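You operate a simulated robot arm through the tools that you are given. There is no shell and no other tool.

You are at the controls of a simulated robot arm. One attempt, no reset.

TASK
Charge the battery that the white card names in the blue slot till it is full, then switch off.
Fine: at the big charger; set it before the slot, push it home and bring the yellow bar down before you switch on; leave it in, bar down. The other two grey batteries on the bench stay where they are. Set down upright: what you pick out.

The check looks at the end state, three seconds after you hand in, the way a careful person would. Anything else that was tipped, shoved, dropped, spilled or broken makes it a failure.

THE ROBOT
A 6-joint arm with a two-finger gripper, fixed in place. Base frame: the origin is on the floor under the middle of its stand, x ahead of it, y to its left, z up; the work surface is at about z = 860. Readings come in mm, degrees, newtons and seconds.
With the tool pointing down near the work surface it reaches from about 140 to 680 mm from the base axis. Its first joint turns from -66.0 to 66.0 degrees. Payload 2.45 kg.
The TCP is the grasp point between the finger pads, 30 mm short of the fingertips. In the tool frame z runs along the fingers and y along their closing line. The gripper opens to 106 mm; its body begins 79 mm behind the TCP.
Orientation is that of the tool frame in the base frame, as a unit quaternion [x, y, z, w]. With the fingers straight down and closing along the base's y, the tool's x points along the base's -x, its y along +y and its z along -z.

THE INTERFACE
- The arm moves only by the tool step_arm. Its argument "motion" is a list of rows, each a list of 3 entries, a list of its own where there are three numbers: the shift along the tool's x, y, z in units of 400 mm (1.0 is 400 mm), then the turn, a rotation vector about the tool's x, y, z in units of 45 degrees (1.0 is 45 degrees), then the finger opening in m, from 0 to 0.106. In form: [[[x, y, z], [ax, ay, az], jaw], ...]. A call has 1 to 20 rows; each row is the pose to reach, as a shift and turn from the pose commanded when the call began, along the tool's axes at that moment. A call with a number of a shift or a turn outside -1 to 1 is refused whole. Each row takes 0.2 s and may step no farther than 50 mm and 8.6 degrees from the row before; otherwise, or with a gripper value out of range, the whole call is refused. Where a pose cannot be reached the arm comes as near as it can. A force on the tool above 50 N (or 10 N above the force at the start of the call, whichever is more), or a blocked arm, ends the call early, and 0.2 s more pass. Each finger travels about 153 mm/s and halts on what it meets, pressing with about 21 N; the grip force reading is that of the motor and also rises with nothing between the fingers. The clock runs only during rows and for 0.2 s after the last one: add rows that repeat a pose to give the fingers time. The reply holds the time, the measured pose of the TCP, the force on the tool along the base axes, the opening and the grip force, in the units named above and with some noise, with the torque about the TCP (base axes, N m) and any sound that the robot's microphone picked up, and new pictures: "show" is both (left out), scene, wrist or none.
- Cameras (640 x 400 px; columns grow to the right, rows downward): "scene" is fixed at [64.8, 422.8, 1402.6]; the picture's right is [-0.69, -0.72, 0.00], its down [-0.47, 0.46, -0.75] and it looks along [0.54, -0.52, -0.66] (base axes); focal length 242 px, centre (320, 200). "wrist" rides on the gripper at [76, -2, -106] in the tool frame; the picture's right is [0.02, 1.00, 0.00], its down [-0.78, 0.02, -0.62] and it looks along [-0.62, 0.01, 0.78] (tool axes); focal length 247 px, centre (320, 200). There is no depth. A picture from a camera that has moved, and an enlarged one, comes with that camera's place and axes in the base frame and with its lens. The place of the scene camera against the robot may be out by one fixed shift of up to 12 mm in any direction.
- enlarge(camera, box): a new picture of the part [left, top, right, bottom] of that camera's present view, enlarged. No time passes.
- close_job(): hands the job in; it is judged then, once.

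Places have to be worked out from the pictures, the camera data and where the tool is seen. Open the gripper and draw the arm clear of the work before you hand the job in, unless the task says otherwise.

The tools are called as name(argument=value, ...) on one line, values as JSON. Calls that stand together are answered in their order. step_arm: Moves the arm, as the interface text tells. Its arguments: {"type":"object","properties":{"motion":{"type":"array"},"show":{"type":"string","enum":["both","scene","wrist","none"]}},"required":["motion"]} The other tools are called the same way: enlarge (camera, box) takes an enlarged picture of a part of a camera's view; close_job () hands the job in.

At the start:

```text
t: 0.0
tcp_pos: [328.0, 128.9, 1212.3]
tcp_rot: [-0.001, 1.0, -0.001, -0.001]
ft_force: [-0.1, 0.5, 0.2]
moment: [-0.01, 0.01, -0.05]
width: 106.1
grip_force: 0.1
```

scene: 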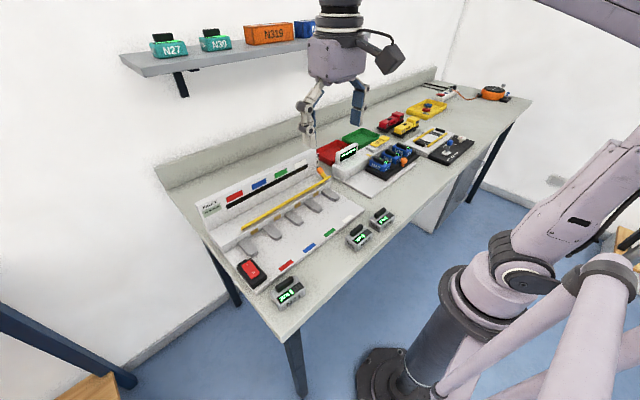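
wrist: 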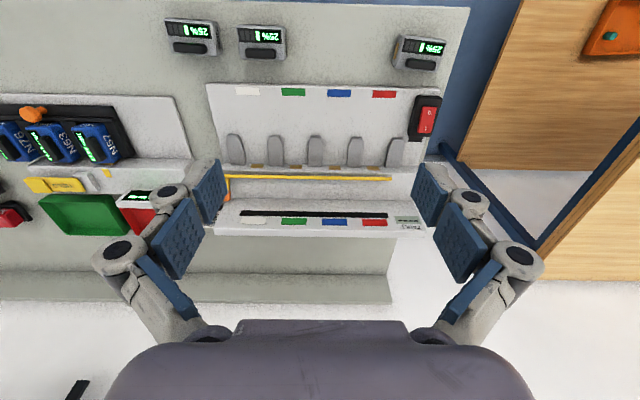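

I start by looking closely at the bench: the big charger, the white card and the three grey batteries.

enlarge(camera="scene", box=[180, 140, 420, 320])

enlarge(camera="wrist", box=[150, 0, 470, 250])

enlarge(camera="scene", box=[190, 180, 270, 230])

enlarge(camera="scene", box=[320, 70, 540, 200])

enlarge(camera="wrist", box=[380, 200, 440, 240])

```text
2.22 times, centred on (300, 230) of scene
camera zoom: at [64.8, 422.8, 1402.6], right [-0.69, -0.72, 0.0], down [-0.47, 0.46, -0.75], along [0.54, -0.52, -0.66], focal length 538 px, centre (364, 133)
```

zoom: 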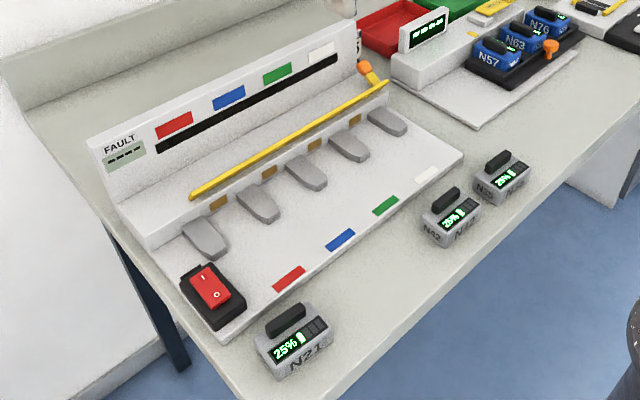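

```text
1.60 times, centred on (310, 125) of wrist
camera zoom: at [252.7, 127.1, 1317.6], right [-0.02, 1.0, 0.0], down [0.78, 0.02, 0.62], along [0.62, 0.01, -0.78], focal length 395 px, centre (336, 320)
```

zoom: 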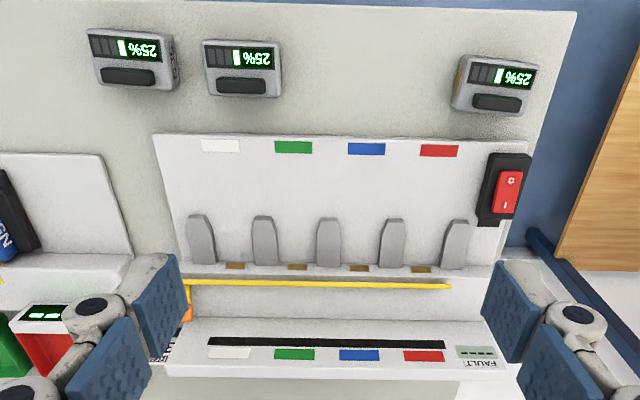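

```text
8.00 times, centred on (230, 205) of scene
camera zoom: at [64.8, 422.8, 1402.6], right [-0.69, -0.72, 0.0], down [-0.47, 0.46, -0.75], along [0.54, -0.52, -0.66], focal length 1937 px, centre (1040, 160)
```

zoom: 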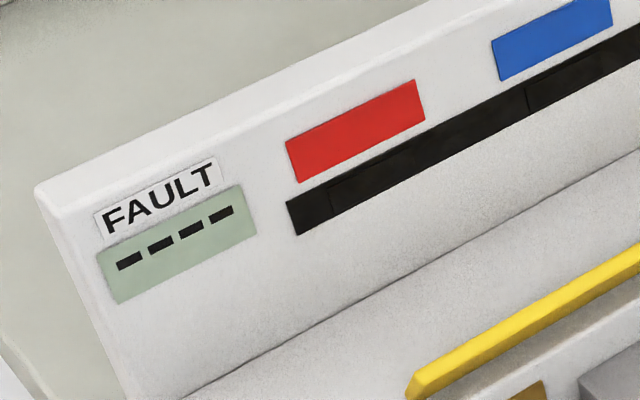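

```text
2.91 times, centred on (430, 135) of scene
camera zoom: at [64.8, 422.8, 1402.6], right [-0.69, -0.72, 0.0], down [-0.47, 0.46, -0.75], along [0.54, -0.52, -0.66], focal length 704 px, centre (0, 389)
```

zoom: 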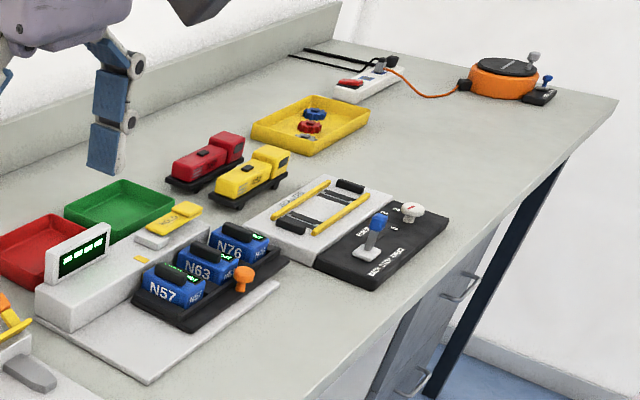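

```text
10.00 times, centred on (410, 220) of wrist
camera zoom: at [252.7, 127.1, 1317.6], right [-0.02, 1.0, 0.0], down [0.78, 0.02, 0.62], along [0.62, 0.01, -0.78], focal length 2470 px, centre (-580, 0)
```

zoom: 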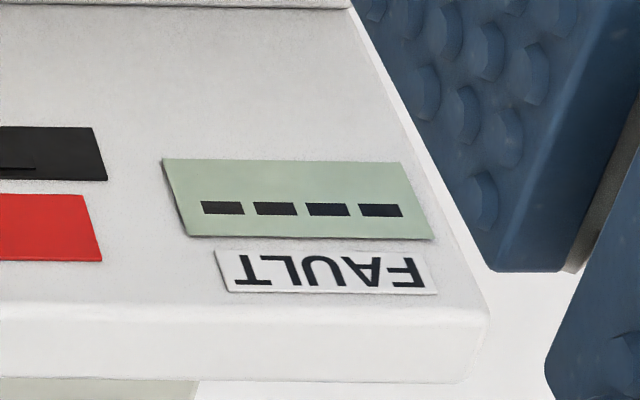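

The white card isn't obvious yet; something with black lettering appears at the left end of the big charger in the wrist view. I enlarge there and near the bench's other parts.

enlarge(camera="wrist", box=[190, 180, 260, 240])

enlarge(camera="scene", box=[300, 130, 380, 190])

enlarge(camera="scene", box=[260, 200, 420, 310])

enlarge(camera="scene", box=[120, 10, 330, 110])

enlarge(camera="wrist", box=[0, 80, 200, 260])

```text
6.67 times, centred on (225, 210) of wrist
camera zoom: at [252.7, 127.1, 1317.6], right [-0.02, 1.0, 0.0], down [0.78, 0.02, 0.62], along [0.62, 0.01, -0.78], focal length 1646 px, centre (953, 133)
```

zoom: 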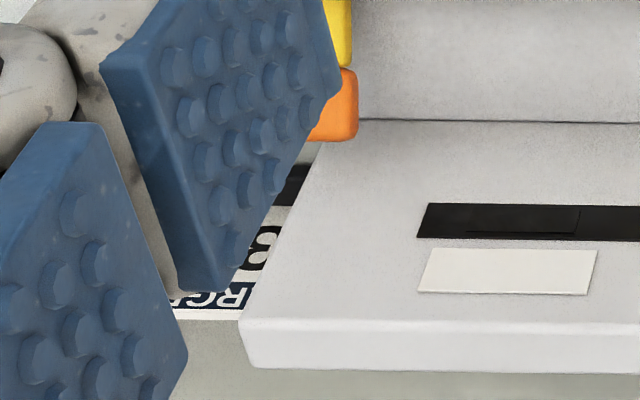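

```text
6.67 times, centred on (340, 160) of scene
camera zoom: at [64.8, 422.8, 1402.6], right [-0.69, -0.72, 0.0], down [-0.47, 0.46, -0.75], along [0.54, -0.52, -0.66], focal length 1614 px, centre (187, 467)
```

zoom: 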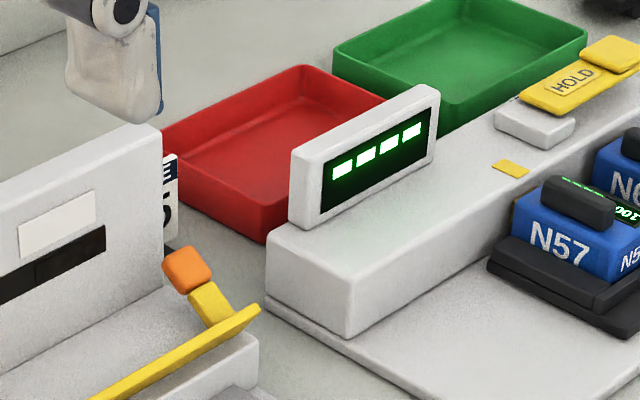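

```text
3.64 times, centred on (340, 255) of scene
camera zoom: at [64.8, 422.8, 1402.6], right [-0.69, -0.72, 0.0], down [-0.47, 0.46, -0.75], along [0.54, -0.52, -0.66], focal length 880 px, centre (247, 0)
```

zoom: 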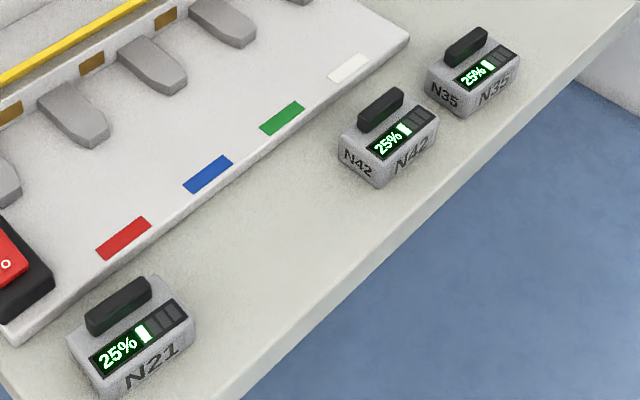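

```text
3.05 times, centred on (225, 60) of scene
camera zoom: at [64.8, 422.8, 1402.6], right [-0.69, -0.72, 0.0], down [-0.47, 0.46, -0.75], along [0.54, -0.52, -0.66], focal length 738 px, centre (610, 627)
```

zoom: 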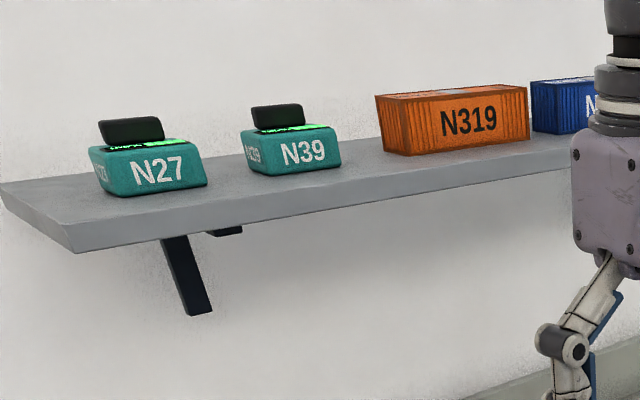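

```text
2.22 times, centred on (100, 170) of wrist
camera zoom: at [252.7, 127.1, 1317.6], right [-0.02, 1.0, 0.0], down [0.78, 0.02, 0.62], along [0.62, 0.01, -0.78], focal length 549 px, centre (809, 267)
```

zoom: 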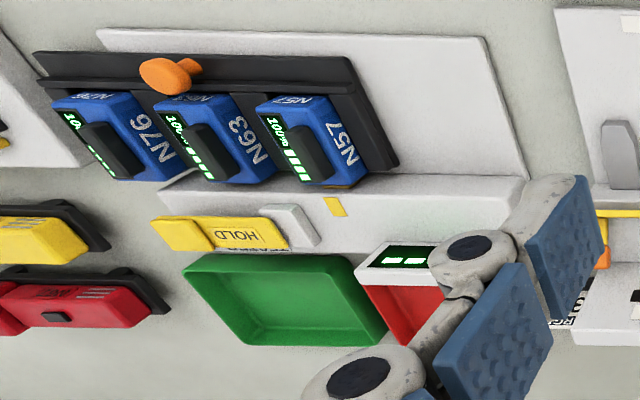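

The card stands behind the right end of the big charger, hidden by a finger; from the scene it ends in "5". I move the arm sideways (−y) in free air to read it with the wrist camera.

step_arm(motion=[[[0, -0.12, 0], [0, 0, 0], 0.106], [[0, -0.24, 0], [0, 0, 0], 0.106], [[0, -0.36, 0], [0, 0, 0], 0.106], [[0, -0.48, 0], [0, 0, 0], 0.106], [[0, -0.6, 0], [0, 0, 0], 0.106], [[0, -0.68, 0], [0, 0, 0], 0.106]], show="both")

```text
t: 1.4
tcp_pos: [326.4, -142.5, 1213.4]
tcp_rot: [-0.001, 1.0, 0.0, 0.0]
ft_force: [0.2, 0.0, 0.0]
moment: [0.0, 0.0, -0.03]
width: 105.7
grip_force: 0.1
camera wrist: at [252.0, -144.2, 1317.8], right [-0.02, 1.0, 0.0], down [0.78, 0.02, 0.62], along [0.62, 0.01, -0.78], focal length 247 px, centre (320, 200)
```

scene: 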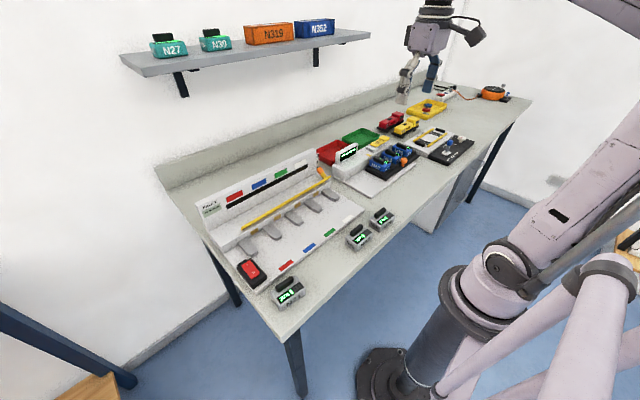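
wrist: 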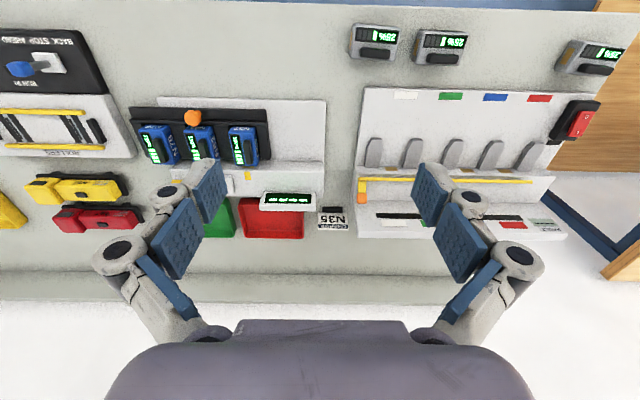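

The white card reads "N35" with a header line; I enlarge it to read it fully, along with the charger and batteries from this viewpoint.

enlarge(camera="wrist", box=[305, 200, 365, 240])

enlarge(camera="wrist", box=[340, 20, 640, 250])

enlarge(camera="wrist", box=[340, 15, 480, 105])

```text
10.00 times, centred on (335, 220) of wrist
camera zoom: at [252.0, -144.2, 1317.8], right [-0.02, 1.0, 0.0], down [0.78, 0.02, 0.62], along [0.62, 0.01, -0.78], focal length 2470 px, centre (170, 0)
```

zoom: 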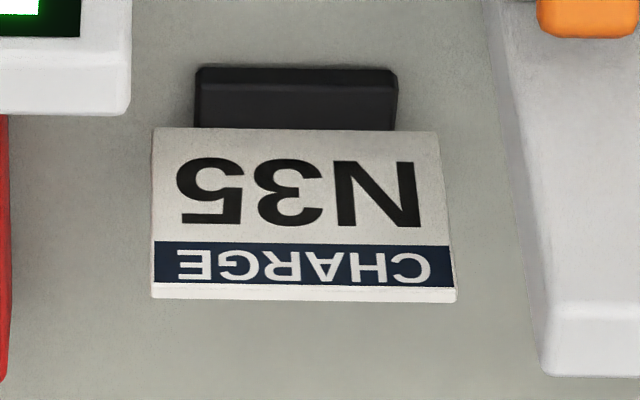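

```text
1.74 times, centred on (490, 135) of wrist
camera zoom: at [252.0, -144.2, 1317.8], right [-0.02, 1.0, 0.0], down [0.78, 0.02, 0.62], along [0.62, 0.01, -0.78], focal length 430 px, centre (24, 313)
```

zoom: 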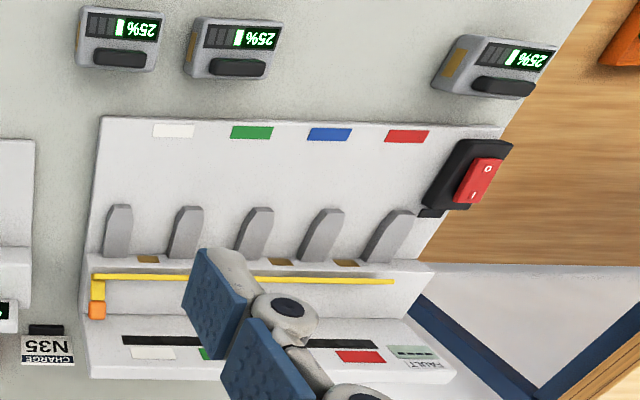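

```text
4.44 times, centred on (410, 60) of wrist
camera zoom: at [252.0, -144.2, 1317.8], right [-0.02, 1.0, 0.0], down [0.78, 0.02, 0.62], along [0.62, 0.01, -0.78], focal length 1098 px, centre (-80, 822)
```

zoom: 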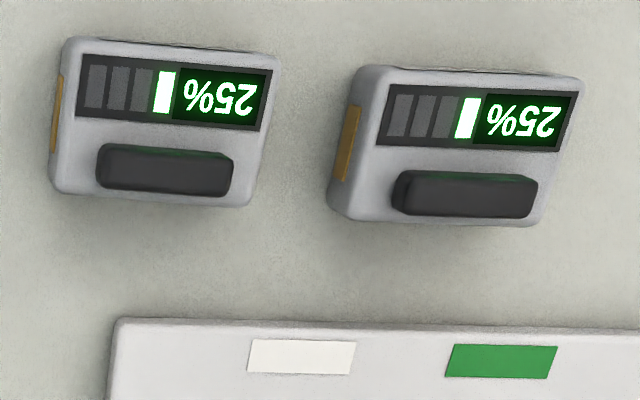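

Card: CHARGE N35 – the grey battery at the −y end, contact (gold) facing −y. Now I move the camera over the charger to study the slot, bar and switch.

step_arm(motion=[[[0.02, 0.1, 0.04], [0, 0, 0], 0.106], [[0.04, 0.2, 0.08], [0, 0, 0], 0.106], [[0.06, 0.3, 0.12], [0, 0, 0], 0.106], [[0.08, 0.4, 0.16], [0, 0, 0], 0.106], [[0.1, 0.5, 0.2], [0, 0, 0], 0.106], [[0.1, 0.5, 0.25], [0, 0, 0], 0.106]], show="wrist")

```text
t: 2.8
tcp_pos: [288.4, 57.9, 1111.6]
tcp_rot: [0.0, 1.0, 0.0, 0.001]
ft_force: [-0.3, 0.9, 0.6]
moment: [0.01, -0.03, -0.01]
width: 105.9
grip_force: 0.0
camera wrist: at [213.0, 56.3, 1216.5], right [-0.02, 1.0, 0.0], down [0.78, 0.02, 0.62], along [0.62, 0.01, -0.78], focal length 247 px, centre (320, 200)
```

wrist: 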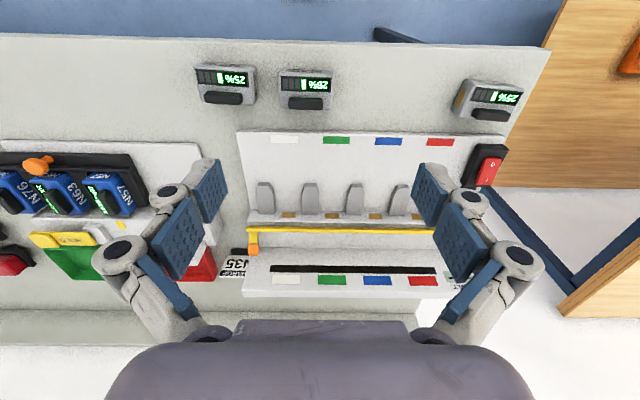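

Let me enlarge the charger area in this view.

enlarge(camera="wrist", box=[220, 120, 460, 300])

enlarge(camera="wrist", box=[180, 50, 350, 160])

enlarge(camera="scene", box=[290, 150, 370, 210])

enlarge(camera="scene", box=[220, 200, 320, 290])

```text
2.22 times, centred on (340, 210) of wrist
camera zoom: at [213.0, 56.3, 1216.5], right [-0.02, 1.0, 0.0], down [0.78, 0.02, 0.62], along [0.62, 0.01, -0.78], focal length 549 px, centre (276, 178)
```

zoom: 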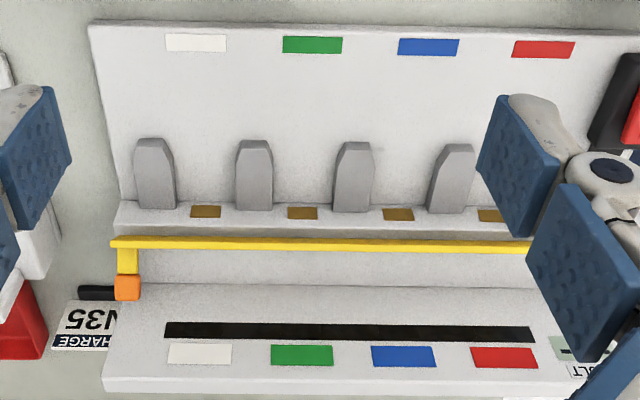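

```text
3.64 times, centred on (265, 105) of wrist
camera zoom: at [213.0, 56.3, 1216.5], right [-0.02, 1.0, 0.0], down [0.78, 0.02, 0.62], along [0.62, 0.01, -0.78], focal length 898 px, centre (520, 546)
```

zoom: 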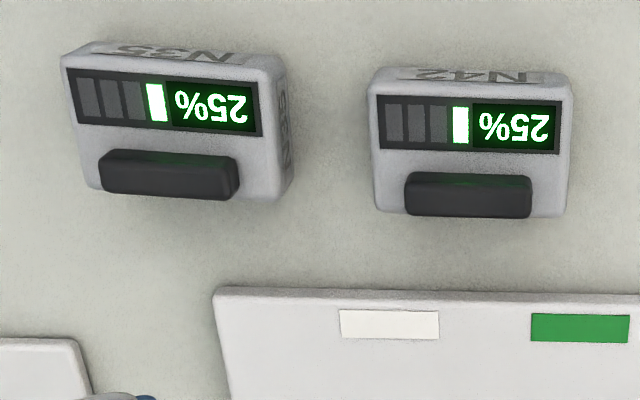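

```text
6.67 times, centred on (330, 180) of scene
camera zoom: at [64.8, 422.8, 1402.6], right [-0.69, -0.72, 0.0], down [-0.47, 0.46, -0.75], along [0.54, -0.52, -0.66], focal length 1614 px, centre (253, 333)
```

zoom: 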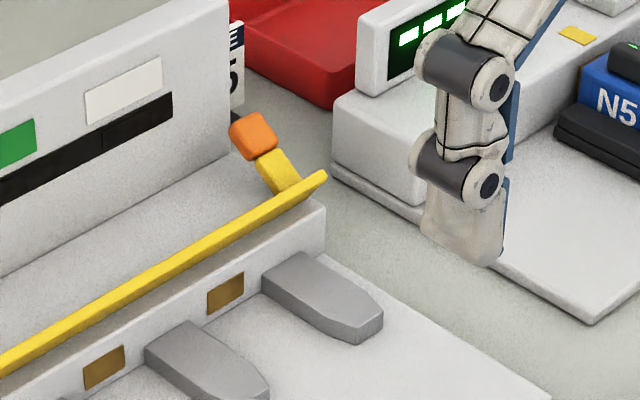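

```text
4.44 times, centred on (270, 245) of scene
camera zoom: at [64.8, 422.8, 1402.6], right [-0.69, -0.72, 0.0], down [-0.47, 0.46, -0.75], along [0.54, -0.52, -0.66], focal length 1076 px, centre (542, 0)
```

zoom: 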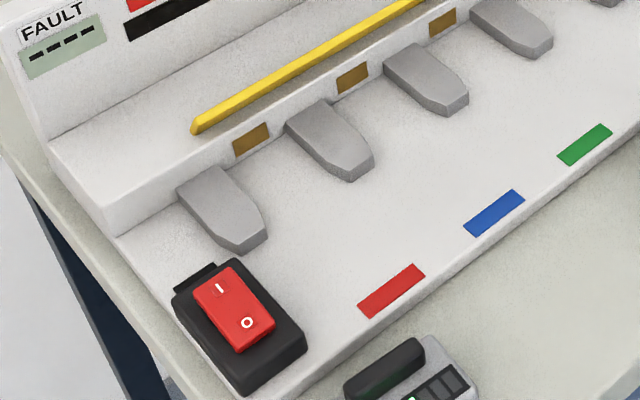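

N35's body is roughly 64×45 mm with its contact on the −y end, so it must be turned 90° so the contact faces the back. Blue slot centre is about y≈160. I go nearer to the bar's lever end to see how it is hinged.

step_arm(motion=[[[-0.08, -0.06, 0.03], [0, 0, 0], 0.106], [[-0.16, -0.12, 0.06], [0, 0, 0], 0.106], [[-0.24, -0.18, 0.09], [0, 0, 0], 0.106], [[-0.3, -0.24, 0.12], [0, 0, 0], 0.106], [[-0.33, -0.29, 0.15], [0, 0, 0], 0.106]], show="both")

```text
t: 4.0
tcp_pos: [418.9, -60.1, 1053.5]
tcp_rot: [0.0, 1.0, 0.0, 0.0]
ft_force: [0.6, -0.5, 0.0]
moment: [0.01, -0.03, 0.02]
width: 105.9
grip_force: 0.0
camera wrist: at [344.6, -61.4, 1157.1], right [-0.02, 1.0, 0.0], down [0.78, 0.02, 0.62], along [0.62, 0.01, -0.78], focal length 247 px, centre (320, 200)
```

scene: 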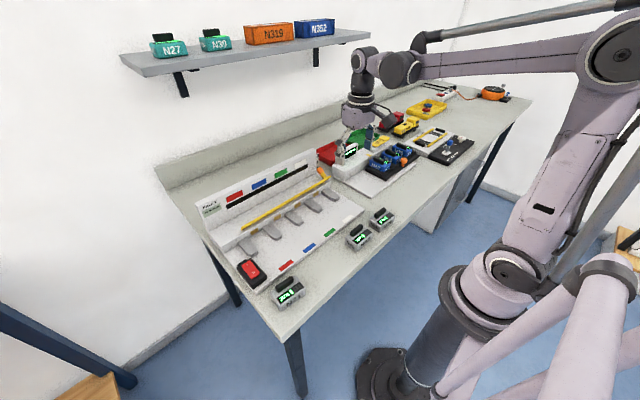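
wrist: 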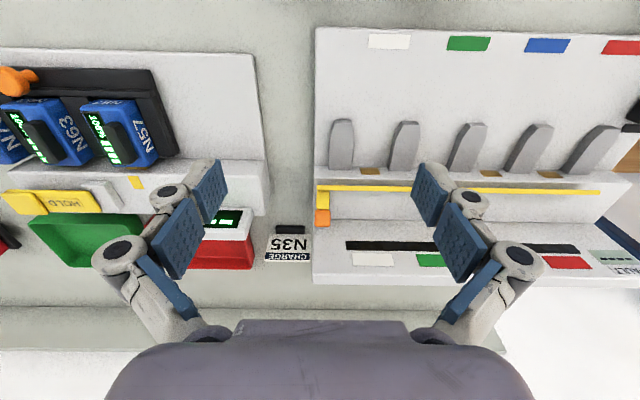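

enlarge(camera="wrist", box=[290, 160, 390, 240])

enlarge(camera="wrist", box=[300, 20, 640, 290])

```text
5.00 times, centred on (340, 200) of wrist
camera zoom: at [344.6, -61.4, 1157.1], right [-0.02, 1.0, 0.0], down [0.78, 0.02, 0.62], along [0.62, 0.01, -0.78], focal length 1235 px, centre (220, 200)
```

zoom: 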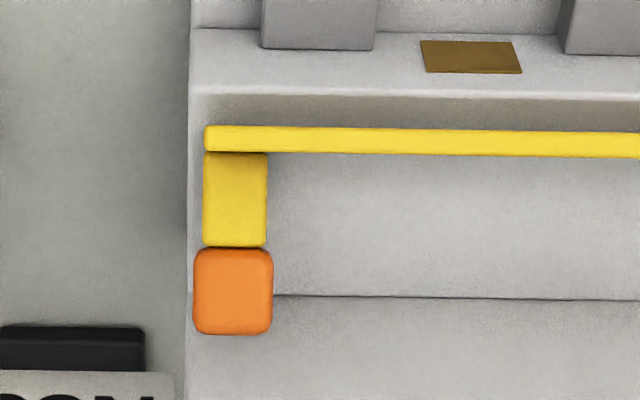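

```text
1.48 times, centred on (470, 155) of wrist
camera zoom: at [344.6, -61.4, 1157.1], right [-0.02, 1.0, 0.0], down [0.78, 0.02, 0.62], along [0.62, 0.01, -0.78], focal length 366 px, centre (98, 267)
```

zoom: 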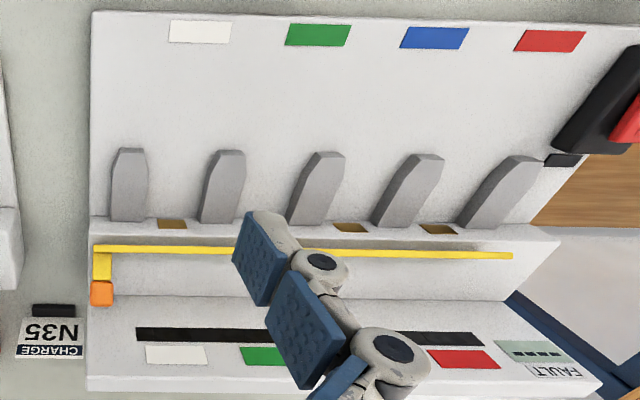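

The bar is an L: long bar over the block's front edge, short lever back to the orange knob. I'll first deal with N35: back the arm to above it while turning the tool 45° (of the 90° needed) about its own axis.

step_arm(motion=[[[0.055, 0, 0], [0, 0, 0.17], 0.106], [[0.11, 0, 0], [0, 0, 0.34], 0.106], [[0.165, 0, 0], [0, 0, 0.51], 0.106], [[0.22, 0, 0], [0, 0, 0.68], 0.106], [[0.275, 0, 0], [0, 0, 0.85], 0.106], [[0.318, 0, 0], [0, 0, 1.0], 0.106]], show="wrist")

step_arm(motion=[[[0, 0, 0], [0, 0, 0.17], 0.106], [[0, 0, 0], [0, 0, 0.34], 0.106], [[0, 0, 0], [0, 0, 0.51], 0.106], [[0, 0, 0], [0, 0, 0.68], 0.106], [[0, 0, 0], [0, 0, 0.85], 0.106], [[0, 0, 0], [0, 0, 1.0], 0.106]], show="both")

```text
t: 5.4
tcp_pos: [291.8, -59.3, 1053.1]
tcp_rot: [0.384, 0.924, 0.0, 0.001]
ft_force: [-1.3, 0.2, -0.8]
moment: [0.01, -0.01, -0.01]
width: 106.1
grip_force: 0.1
camera wrist: at [238.8, -6.1, 1157.6], right [0.69, 0.72, 0.0], down [0.56, -0.54, 0.62], along [0.45, -0.43, -0.78], focal length 247 px, centre (320, 200)
```

wrist: 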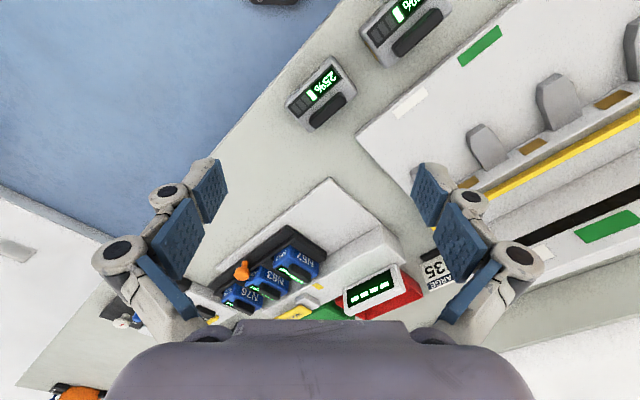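

```text
t: 6.8
tcp_pos: [293.8, -59.6, 1052.8]
tcp_rot: [0.708, 0.707, 0.0, -0.001]
ft_force: [0.9, 0.3, -0.5]
moment: [-0.05, 0.0, -0.01]
width: 105.9
grip_force: 0.0
camera wrist: at [292.6, 17.1, 1157.5], right [1.0, 0.02, 0.0], down [0.02, -0.78, 0.62], along [0.01, -0.62, -0.78], focal length 247 px, centre (320, 200)
```

scene: 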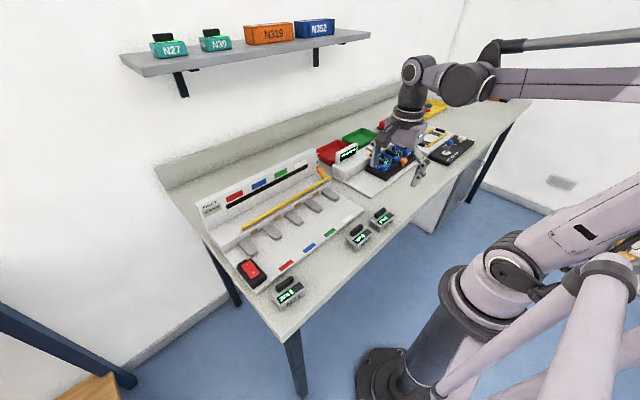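
wrist: 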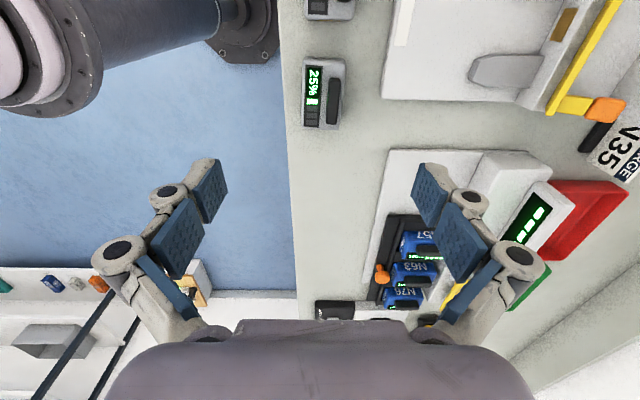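

N35 is at upper centre in this view. I enlarge it, and also the lever end of the bar seen from another angle.

enlarge(camera="wrist", box=[280, 40, 380, 150])

enlarge(camera="wrist", box=[520, 0, 640, 150])

```text
3.64 times, centred on (330, 95) of wrist
camera zoom: at [292.6, 17.1, 1157.5], right [1.0, 0.02, 0.0], down [0.02, -0.78, 0.62], along [0.01, -0.62, -0.78], focal length 898 px, centre (284, 582)
```

zoom: 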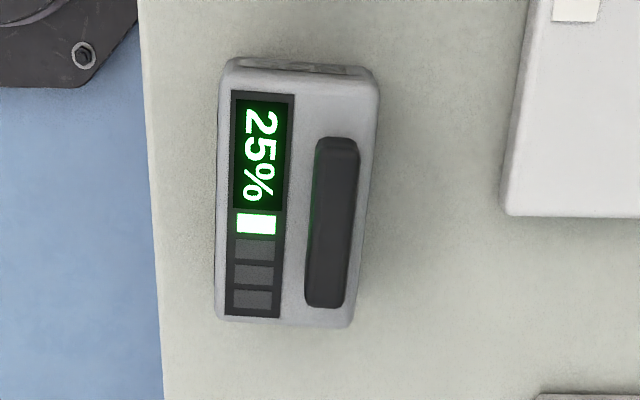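

```text
2.67 times, centred on (580, 75) of wrist
camera zoom: at [292.6, 17.1, 1157.5], right [1.0, 0.02, 0.0], down [0.02, -0.78, 0.62], along [0.01, -0.62, -0.78], focal length 659 px, centre (-373, 533)
```

zoom: 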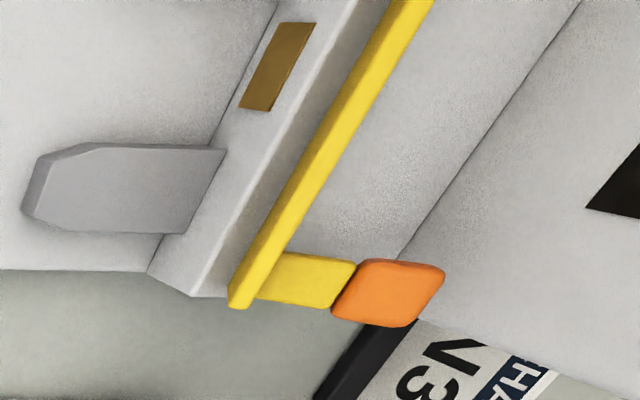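

N35's handle sits at about (307, −62), its long axis turned about −2.7° from y; handle top z≈895, body top z≈886. I align, narrow the jaw to 50 mm and lower to z≈960 for a closer look.

step_arm(motion=[[[-0.002, 0.015, 0.08], [0, 0, 0.03], 0.08], [[-0.004, 0.03, 0.16], [0, 0, 0.06], 0.06], [[-0.005, 0.0325, 0.2325], [0, 0, 0.06], 0.05], [[-0.005, 0.0325, 0.2325], [0, 0, 0.06], 0.05]], show="both")

```text
t: 7.8
tcp_pos: [305.8, -61.6, 959.4]
tcp_rot: [0.723, 0.69, 0.0, 0.0]
ft_force: [-0.7, -0.4, 0.3]
moment: [-0.03, 0.02, 0.01]
width: 50.0
grip_force: 0.1
camera wrist: at [308.6, 15.1, 1064.2], right [1.0, -0.03, 0.0], down [-0.02, -0.78, 0.62], along [-0.01, -0.62, -0.78], focal length 247 px, centre (320, 200)
```

scene: 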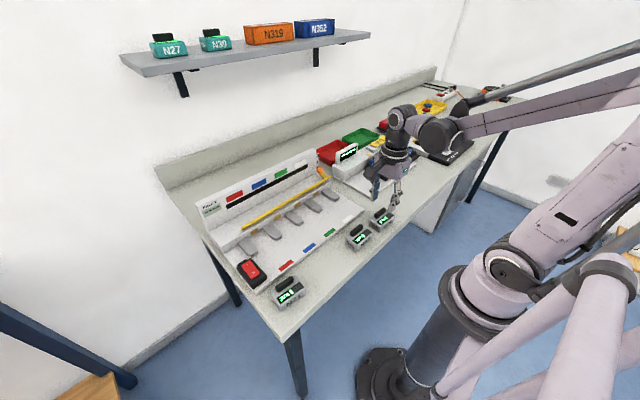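
wrist: 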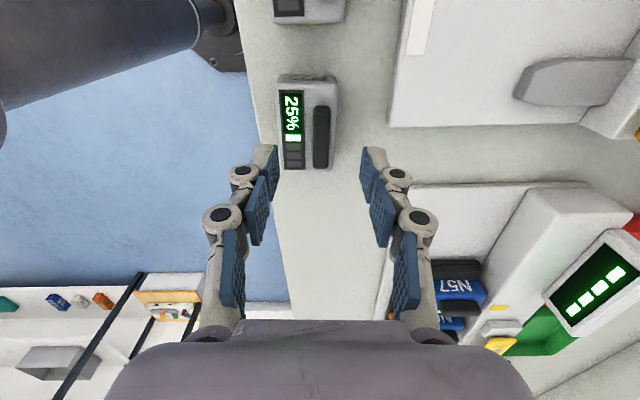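

enlarge(camera="wrist", box=[260, 60, 380, 190])

```text
3.08 times, centred on (320, 125) of wrist
camera zoom: at [308.6, 15.1, 1064.2], right [1.0, -0.03, 0.0], down [-0.02, -0.78, 0.62], along [-0.01, -0.62, -0.78], focal length 760 px, centre (320, 431)
```

zoom: 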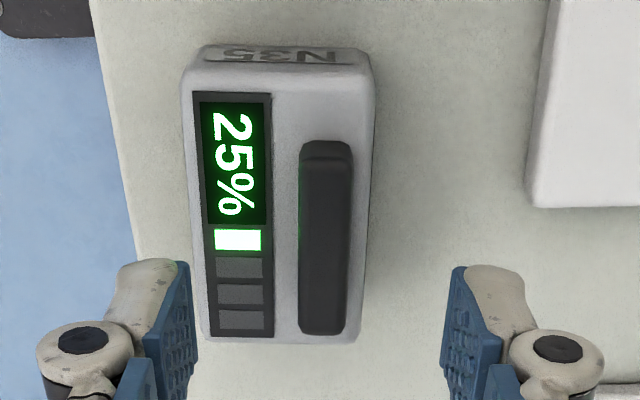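

Handle centre is at ≈(308.4, −60.8) and the yaw matches the tool. I narrow the jaw to 34 mm, centre on it and go down until the tips are level with the handle top, checking force.

step_arm(motion=[[[0.002, 0.0065, 0.03], [0, 0, 0], 0.034], [[0.002, 0.0065, 0.06], [0, 0, 0], 0.034], [[0.002, 0.0065, 0.08], [0, 0, 0], 0.034], [[0.002, 0.0065, 0.08], [0, 0, 0], 0.034]], show="wrist")

```text
t: 8.8
tcp_pos: [306.7, -60.2, 927.6]
tcp_rot: [0.723, 0.691, 0.0, 0.0]
ft_force: [-0.9, 0.4, 0.8]
moment: [0.03, 0.03, -0.05]
width: 34.0
grip_force: 0.0
camera wrist: at [311.6, 16.2, 1032.3], right [1.0, -0.02, 0.0], down [-0.02, -0.78, 0.62], along [-0.01, -0.62, -0.78], focal length 247 px, centre (320, 200)
```

wrist: 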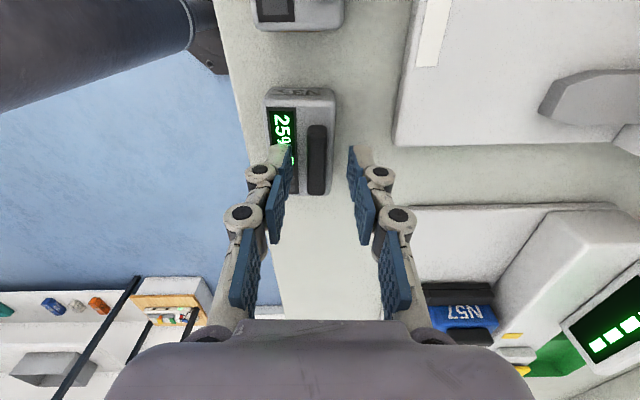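

enlarge(camera="wrist", box=[250, 80, 390, 210])

enlarge(camera="scene", box=[330, 160, 430, 250])

```text
3.08 times, centred on (320, 145) of wrist
camera zoom: at [311.6, 16.2, 1032.3], right [1.0, -0.02, 0.0], down [-0.02, -0.78, 0.62], along [-0.01, -0.62, -0.78], focal length 760 px, centre (320, 369)
```

zoom: 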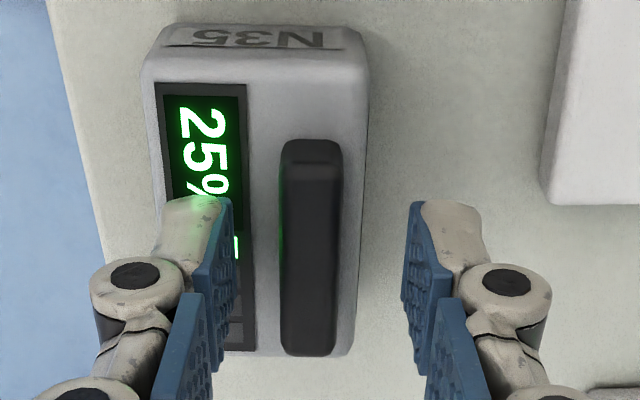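

```text
4.44 times, centred on (380, 205) of scene
camera zoom: at [64.8, 422.8, 1402.6], right [-0.69, -0.72, 0.0], down [-0.47, 0.46, -0.75], along [0.54, -0.52, -0.66], focal length 1076 px, centre (53, 178)
```

zoom: 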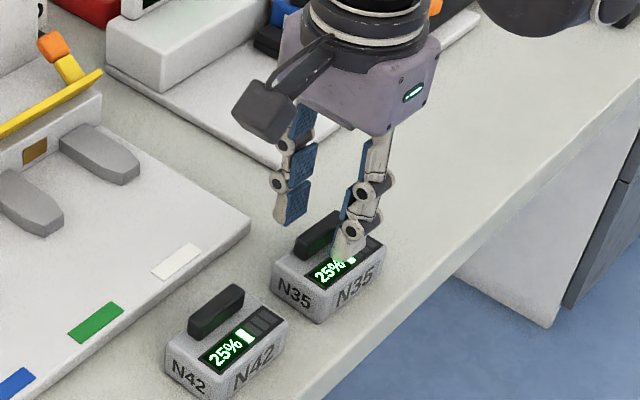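

The tips are astride the handle. I go down gently in 3 mm steps, watching the force.

step_arm(motion=[[[0, -0.003, 0.0075], [0, 0, 0], 0.034], [[0, -0.003, 0.0125], [0, 0, 0], 0.034], [[0, -0.003, 0.0125], [0, 0, 0], 0.034]], show="none")

step_arm(motion=[[[0, 0, 0.004], [0, 0, 0], 0.034], [[0, 0, 0.0075], [0, 0, 0], 0.034], [[0, 0, 0.0075], [0, 0, 0], 0.034]], show="wrist")

```text
t: 9.6
tcp_pos: [305.9, -60.3, 923.0]
tcp_rot: [0.723, 0.69, 0.0, 0.001]
ft_force: [-1.3, -0.2, -0.5]
moment: [0.0, -0.02, 0.0]
width: 34.1
grip_force: 0.2
```

```text
t: 10.4
tcp_pos: [308.5, -60.7, 919.3]
tcp_rot: [0.723, 0.691, 0.0, 0.0]
ft_force: [0.1, 0.1, 0.2]
moment: [0.02, -0.02, -0.05]
width: 34.0
grip_force: 0.1
camera wrist: at [310.7, 16.2, 1024.5], right [1.0, -0.02, 0.0], down [-0.02, -0.78, 0.62], along [-0.01, -0.62, -0.78], focal length 247 px, centre (320, 200)
```

wrist: 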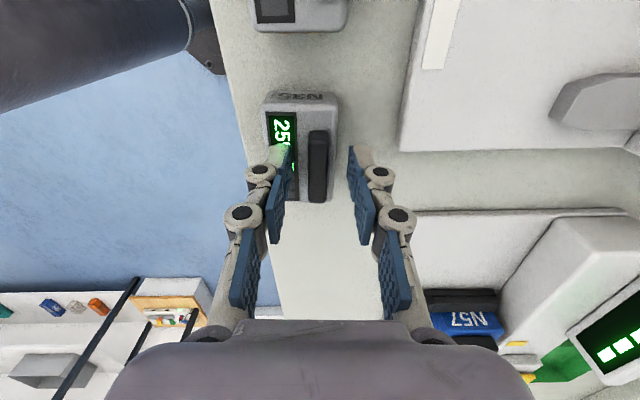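

No contact yet at tip height ≈889. I go a little lower.

step_arm(motion=[[[0, 0, 0.003], [0, 0, 0], 0.034], [[0, 0, 0.006], [0, 0, 0], 0.034], [[0, 0, 0.006], [0, 0, 0], 0.034]], show="none")

enlarge(camera="wrist", box=[250, 80, 390, 210])

enlarge(camera="scene", box=[350, 190, 410, 240])

```text
t: 11.2
tcp_pos: [306.5, -60.3, 917.5]
tcp_rot: [0.724, 0.69, 0.0, -0.001]
ft_force: [-6.1, 1.4, 19.3]
moment: [0.03, 0.63, -0.01]
width: 40.8
grip_force: 4.3
```

```text
3.08 times, centred on (320, 145) of wrist
camera zoom: at [310.0, 16.2, 1022.2], right [1.0, -0.02, 0.0], down [-0.02, -0.78, 0.62], along [-0.02, -0.62, -0.78], focal length 760 px, centre (320, 369)
```

zoom: 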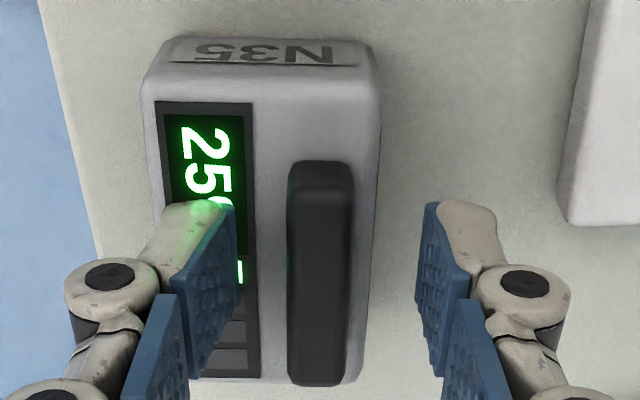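

```text
8.00 times, centred on (380, 215) of scene
camera zoom: at [64.5, 422.9, 1402.6], right [-0.69, -0.72, 0.0], down [-0.47, 0.46, -0.75], along [0.54, -0.52, -0.66], focal length 1937 px, centre (-160, 80)
```

zoom: 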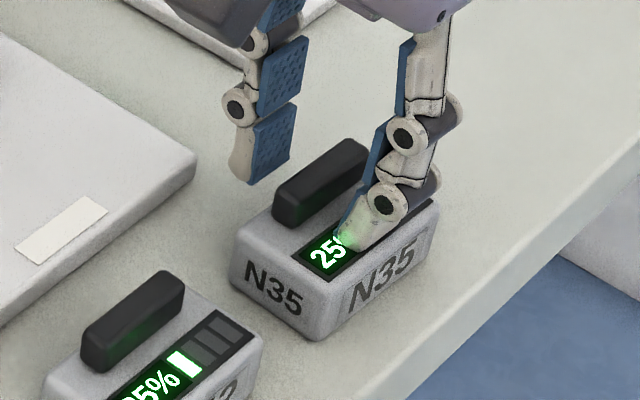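

The −x fingertip touched the body top (z≈887). I rise 3 mm and close on the handle.

step_arm(motion=[[[0, 0.002, -0.0075], [0, 0, 0], 0.034], [[0, 0.002, -0.0075], [0, 0, 0], 0.02], [[0, 0.002, -0.0075], [0, 0, 0], 0.0], [[0, 0.002, -0.0075], [0, 0, 0], 0.0], [[0, 0.002, -0.0075], [0, 0, 0], 0.0]], show="both")

```text
t: 12.4
tcp_pos: [307.6, -62.2, 919.9]
tcp_rot: [0.724, 0.69, -0.001, 0.001]
ft_force: [0.3, 0.5, -0.1]
moment: [0.0, -0.04, 0.02]
width: 11.6
grip_force: 20.8
camera wrist: at [311.2, 16.3, 1024.9], right [1.0, -0.02, 0.0], down [-0.02, -0.78, 0.62], along [-0.01, -0.62, -0.78], focal length 247 px, centre (320, 200)
```

scene: 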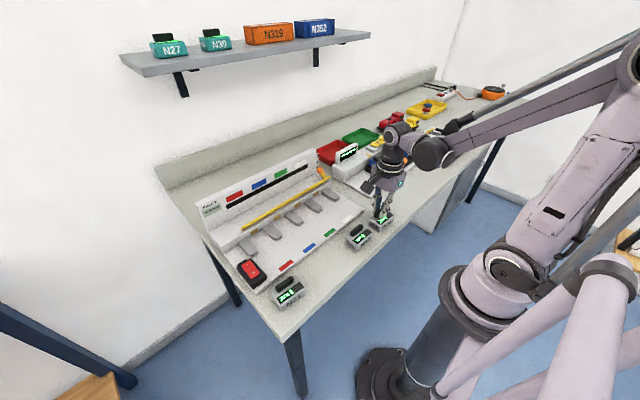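
wrist: 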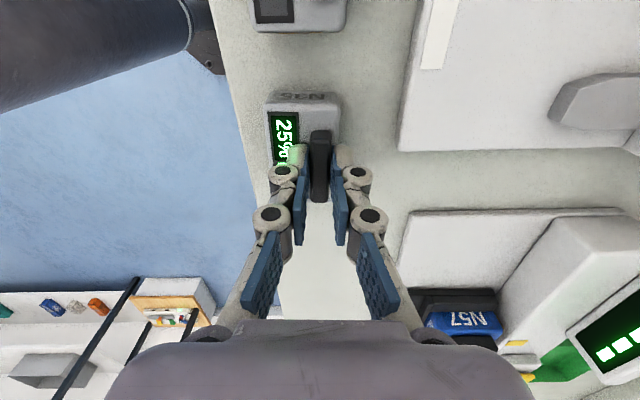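

Width 11.6 mm at 20.8 N: the handle is held. I lift 80 mm.

step_arm(motion=[[[0, 0, -0.02], [0, 0, 0], 0.0], [[0, 0, -0.05], [0, 0, 0], 0.0], [[0, 0, -0.1], [0, 0, 0], 0.0], [[0, 0, -0.15], [0, 0, 0], 0.0], [[0, 0, -0.2], [0, 0, 0], 0.0], [[0, 0, -0.2], [0, 0, 0], 0.0]], show="both")

```text
t: 13.8
tcp_pos: [307.3, -60.5, 999.4]
tcp_rot: [0.724, 0.69, 0.0, 0.0]
ft_force: [-0.8, -0.7, -2.0]
moment: [0.05, -0.03, 0.01]
width: 11.7
grip_force: 21.0
camera wrist: at [311.2, 16.2, 1104.9], right [1.0, -0.02, 0.0], down [-0.02, -0.78, 0.62], along [-0.01, -0.62, -0.78], focal length 247 px, centre (320, 200)
```

scene: 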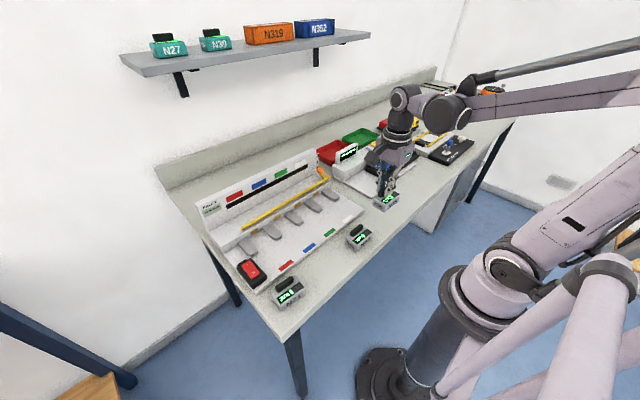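
wrist: 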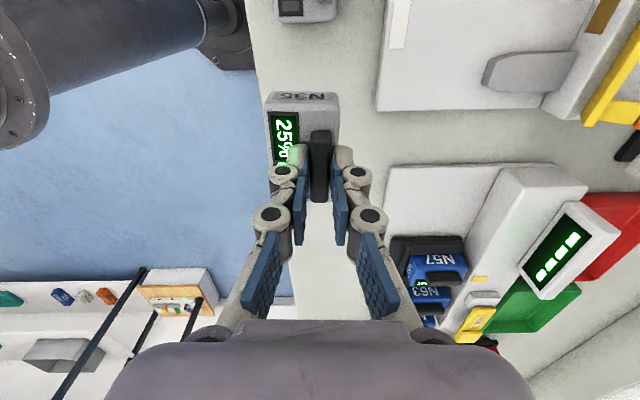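

N35 is lifted (about 2 N). I carry it toward the blue slot, turning back +45° in this leg while staying at z≈1000 over the front of the charger.

step_arm(motion=[[[0.048, 0.02, 0], [0, 0, -0.1667], 0.0], [[0.097, 0.04, 0], [0, 0, -0.3333], 0.0], [[0.145, 0.06, 0], [0, 0, -0.5], 0.0], [[0.193, 0.08, 0], [0, 0, -0.6667], 0.0], [[0.242, 0.1, 0], [0, 0, -0.8333], 0.0], [[0.29, 0.12, 0], [0, 0, -1.0], 0.0]], show="none")

step_arm(motion=[[[0.0227, 0.0476, 0], [0, 0, -0.1667], 0.0], [[0.0453, 0.0952, 0], [0, 0, -0.3333], 0.0], [[0.068, 0.1428, 0], [0, 0, -0.5], 0.0], [[0.0907, 0.1903, 0], [0, 0, -0.6667], 0.0], [[0.1133, 0.2379, 0], [0, 0, -0.8333], 0.0], [[0.136, 0.2855, 0], [0, 0, -1.0], 0.0]], show="both")

```text
t: 15.2
tcp_pos: [360.5, 54.4, 1002.4]
tcp_rot: [0.403, 0.915, 0.0, 0.0]
ft_force: [0.6, 0.5, -1.8]
moment: [0.02, -0.02, 0.05]
width: 11.8
grip_force: 20.8
```

```text
t: 16.6
tcp_pos: [408.3, 169.6, 1001.0]
tcp_rot: [0.022, 1.0, 0.0, 0.001]
ft_force: [-0.8, 0.4, -2.3]
moment: [-0.01, 0.03, 0.01]
width: 11.9
grip_force: 21.0
camera wrist: at [333.6, 172.4, 1105.7], right [0.02, 1.0, 0.0], down [0.78, -0.02, 0.62], along [0.62, -0.01, -0.78], focal length 247 px, centre (320, 200)
```

scene: 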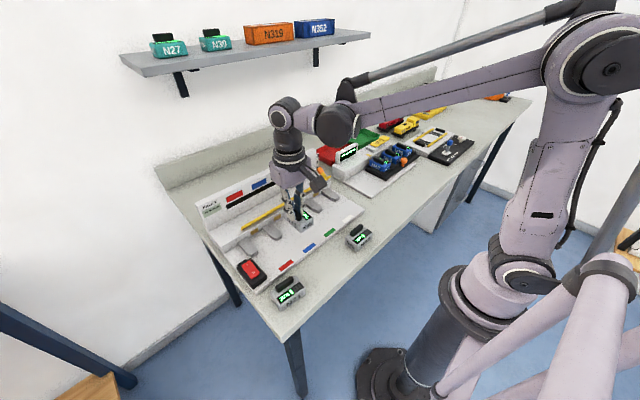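
wrist: 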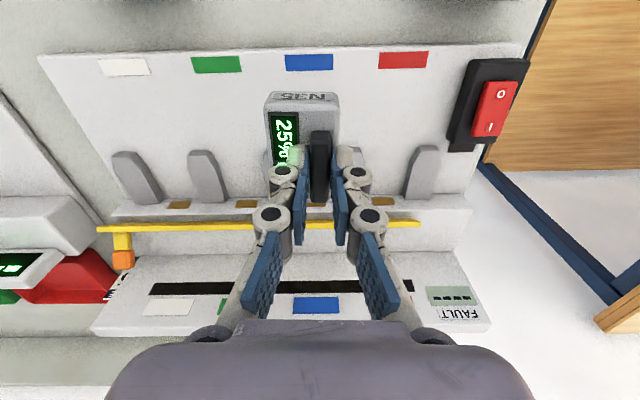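

Let me enlarge to locate the guides and contacts around the blue slot, and view the scene close-up.

enlarge(camera="wrist", box=[180, 40, 460, 215])

enlarge(camera="wrist", box=[90, 130, 250, 230])

enlarge(camera="scene", box=[220, 150, 380, 290])

```text
2.29 times, centred on (320, 128) of wrist
camera zoom: at [333.6, 172.4, 1105.7], right [0.02, 1.0, 0.0], down [0.78, -0.02, 0.62], along [0.62, -0.01, -0.78], focal length 564 px, centre (320, 366)
```

zoom: 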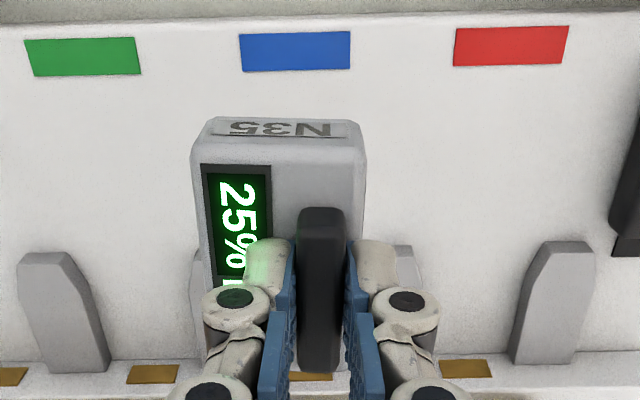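

```text
4.00 times, centred on (170, 180) of wrist
camera zoom: at [333.6, 172.4, 1105.7], right [0.02, 1.0, 0.0], down [0.78, -0.02, 0.62], along [0.62, -0.01, -0.78], focal length 988 px, centre (920, 280)
```

zoom: 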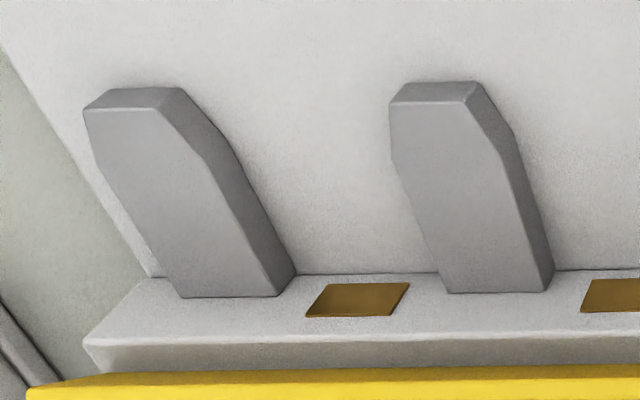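

```text
2.86 times, centred on (300, 220) of scene
camera zoom: at [64.8, 422.8, 1402.6], right [-0.69, -0.72, 0.0], down [-0.47, 0.46, -0.75], along [0.54, -0.52, -0.66], focal length 692 px, centre (377, 143)
```

zoom: 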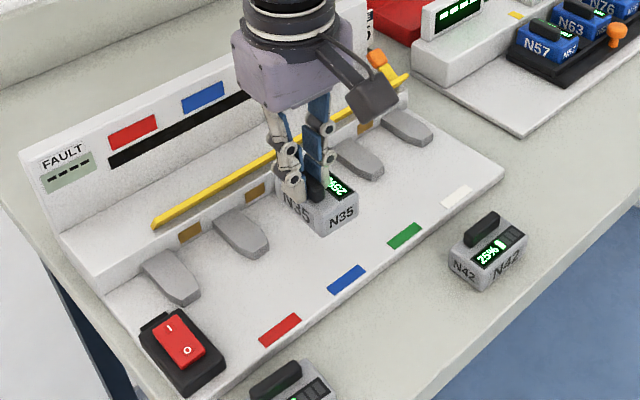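

Blue contact and guides give slot centre y≈163.5; the handle sits ~11 mm to the +y side of the battery's centreline, so the TCP should be at y≈174.5. I finish the last 2.5° of turn, shift, and lower to z≈950.

step_arm(motion=[[[0, 0.006, 0.03], [0, 0, -0.028], 0.0], [[0, 0.0122, 0.06], [0, 0, -0.056], 0.0], [[0, 0.0122, 0.1], [0, 0, -0.056], 0.0], [[0, 0.0122, 0.125], [0, 0, -0.056], 0.0], [[0, 0.0122, 0.125], [0, 0, -0.056], 0.0]], show="both")

```text
t: 17.8
tcp_pos: [409.5, 175.0, 949.4]
tcp_rot: [0.001, 1.0, 0.0, -0.001]
ft_force: [0.6, 0.0, -2.6]
moment: [-0.01, -0.02, 0.03]
width: 11.7
grip_force: 20.8
camera wrist: at [334.4, 174.1, 1055.0], right [-0.02, 1.0, 0.0], down [0.78, 0.01, 0.62], along [0.62, 0.01, -0.78], focal length 247 px, centre (320, 200)
```

scene: 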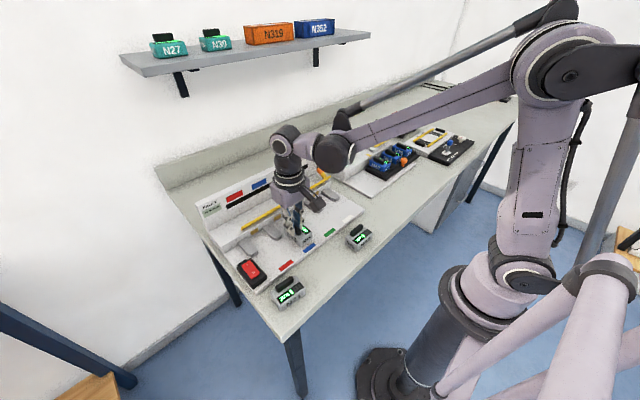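
wrist: 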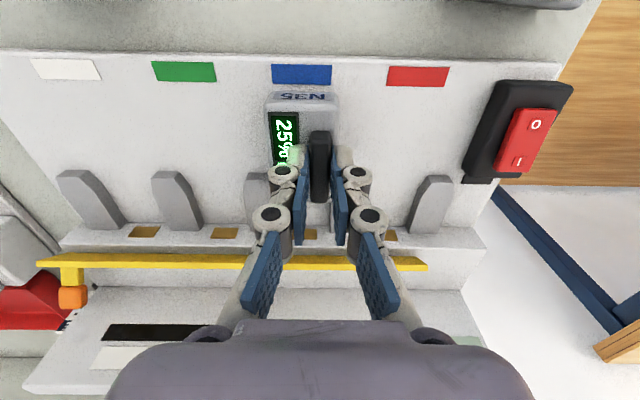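

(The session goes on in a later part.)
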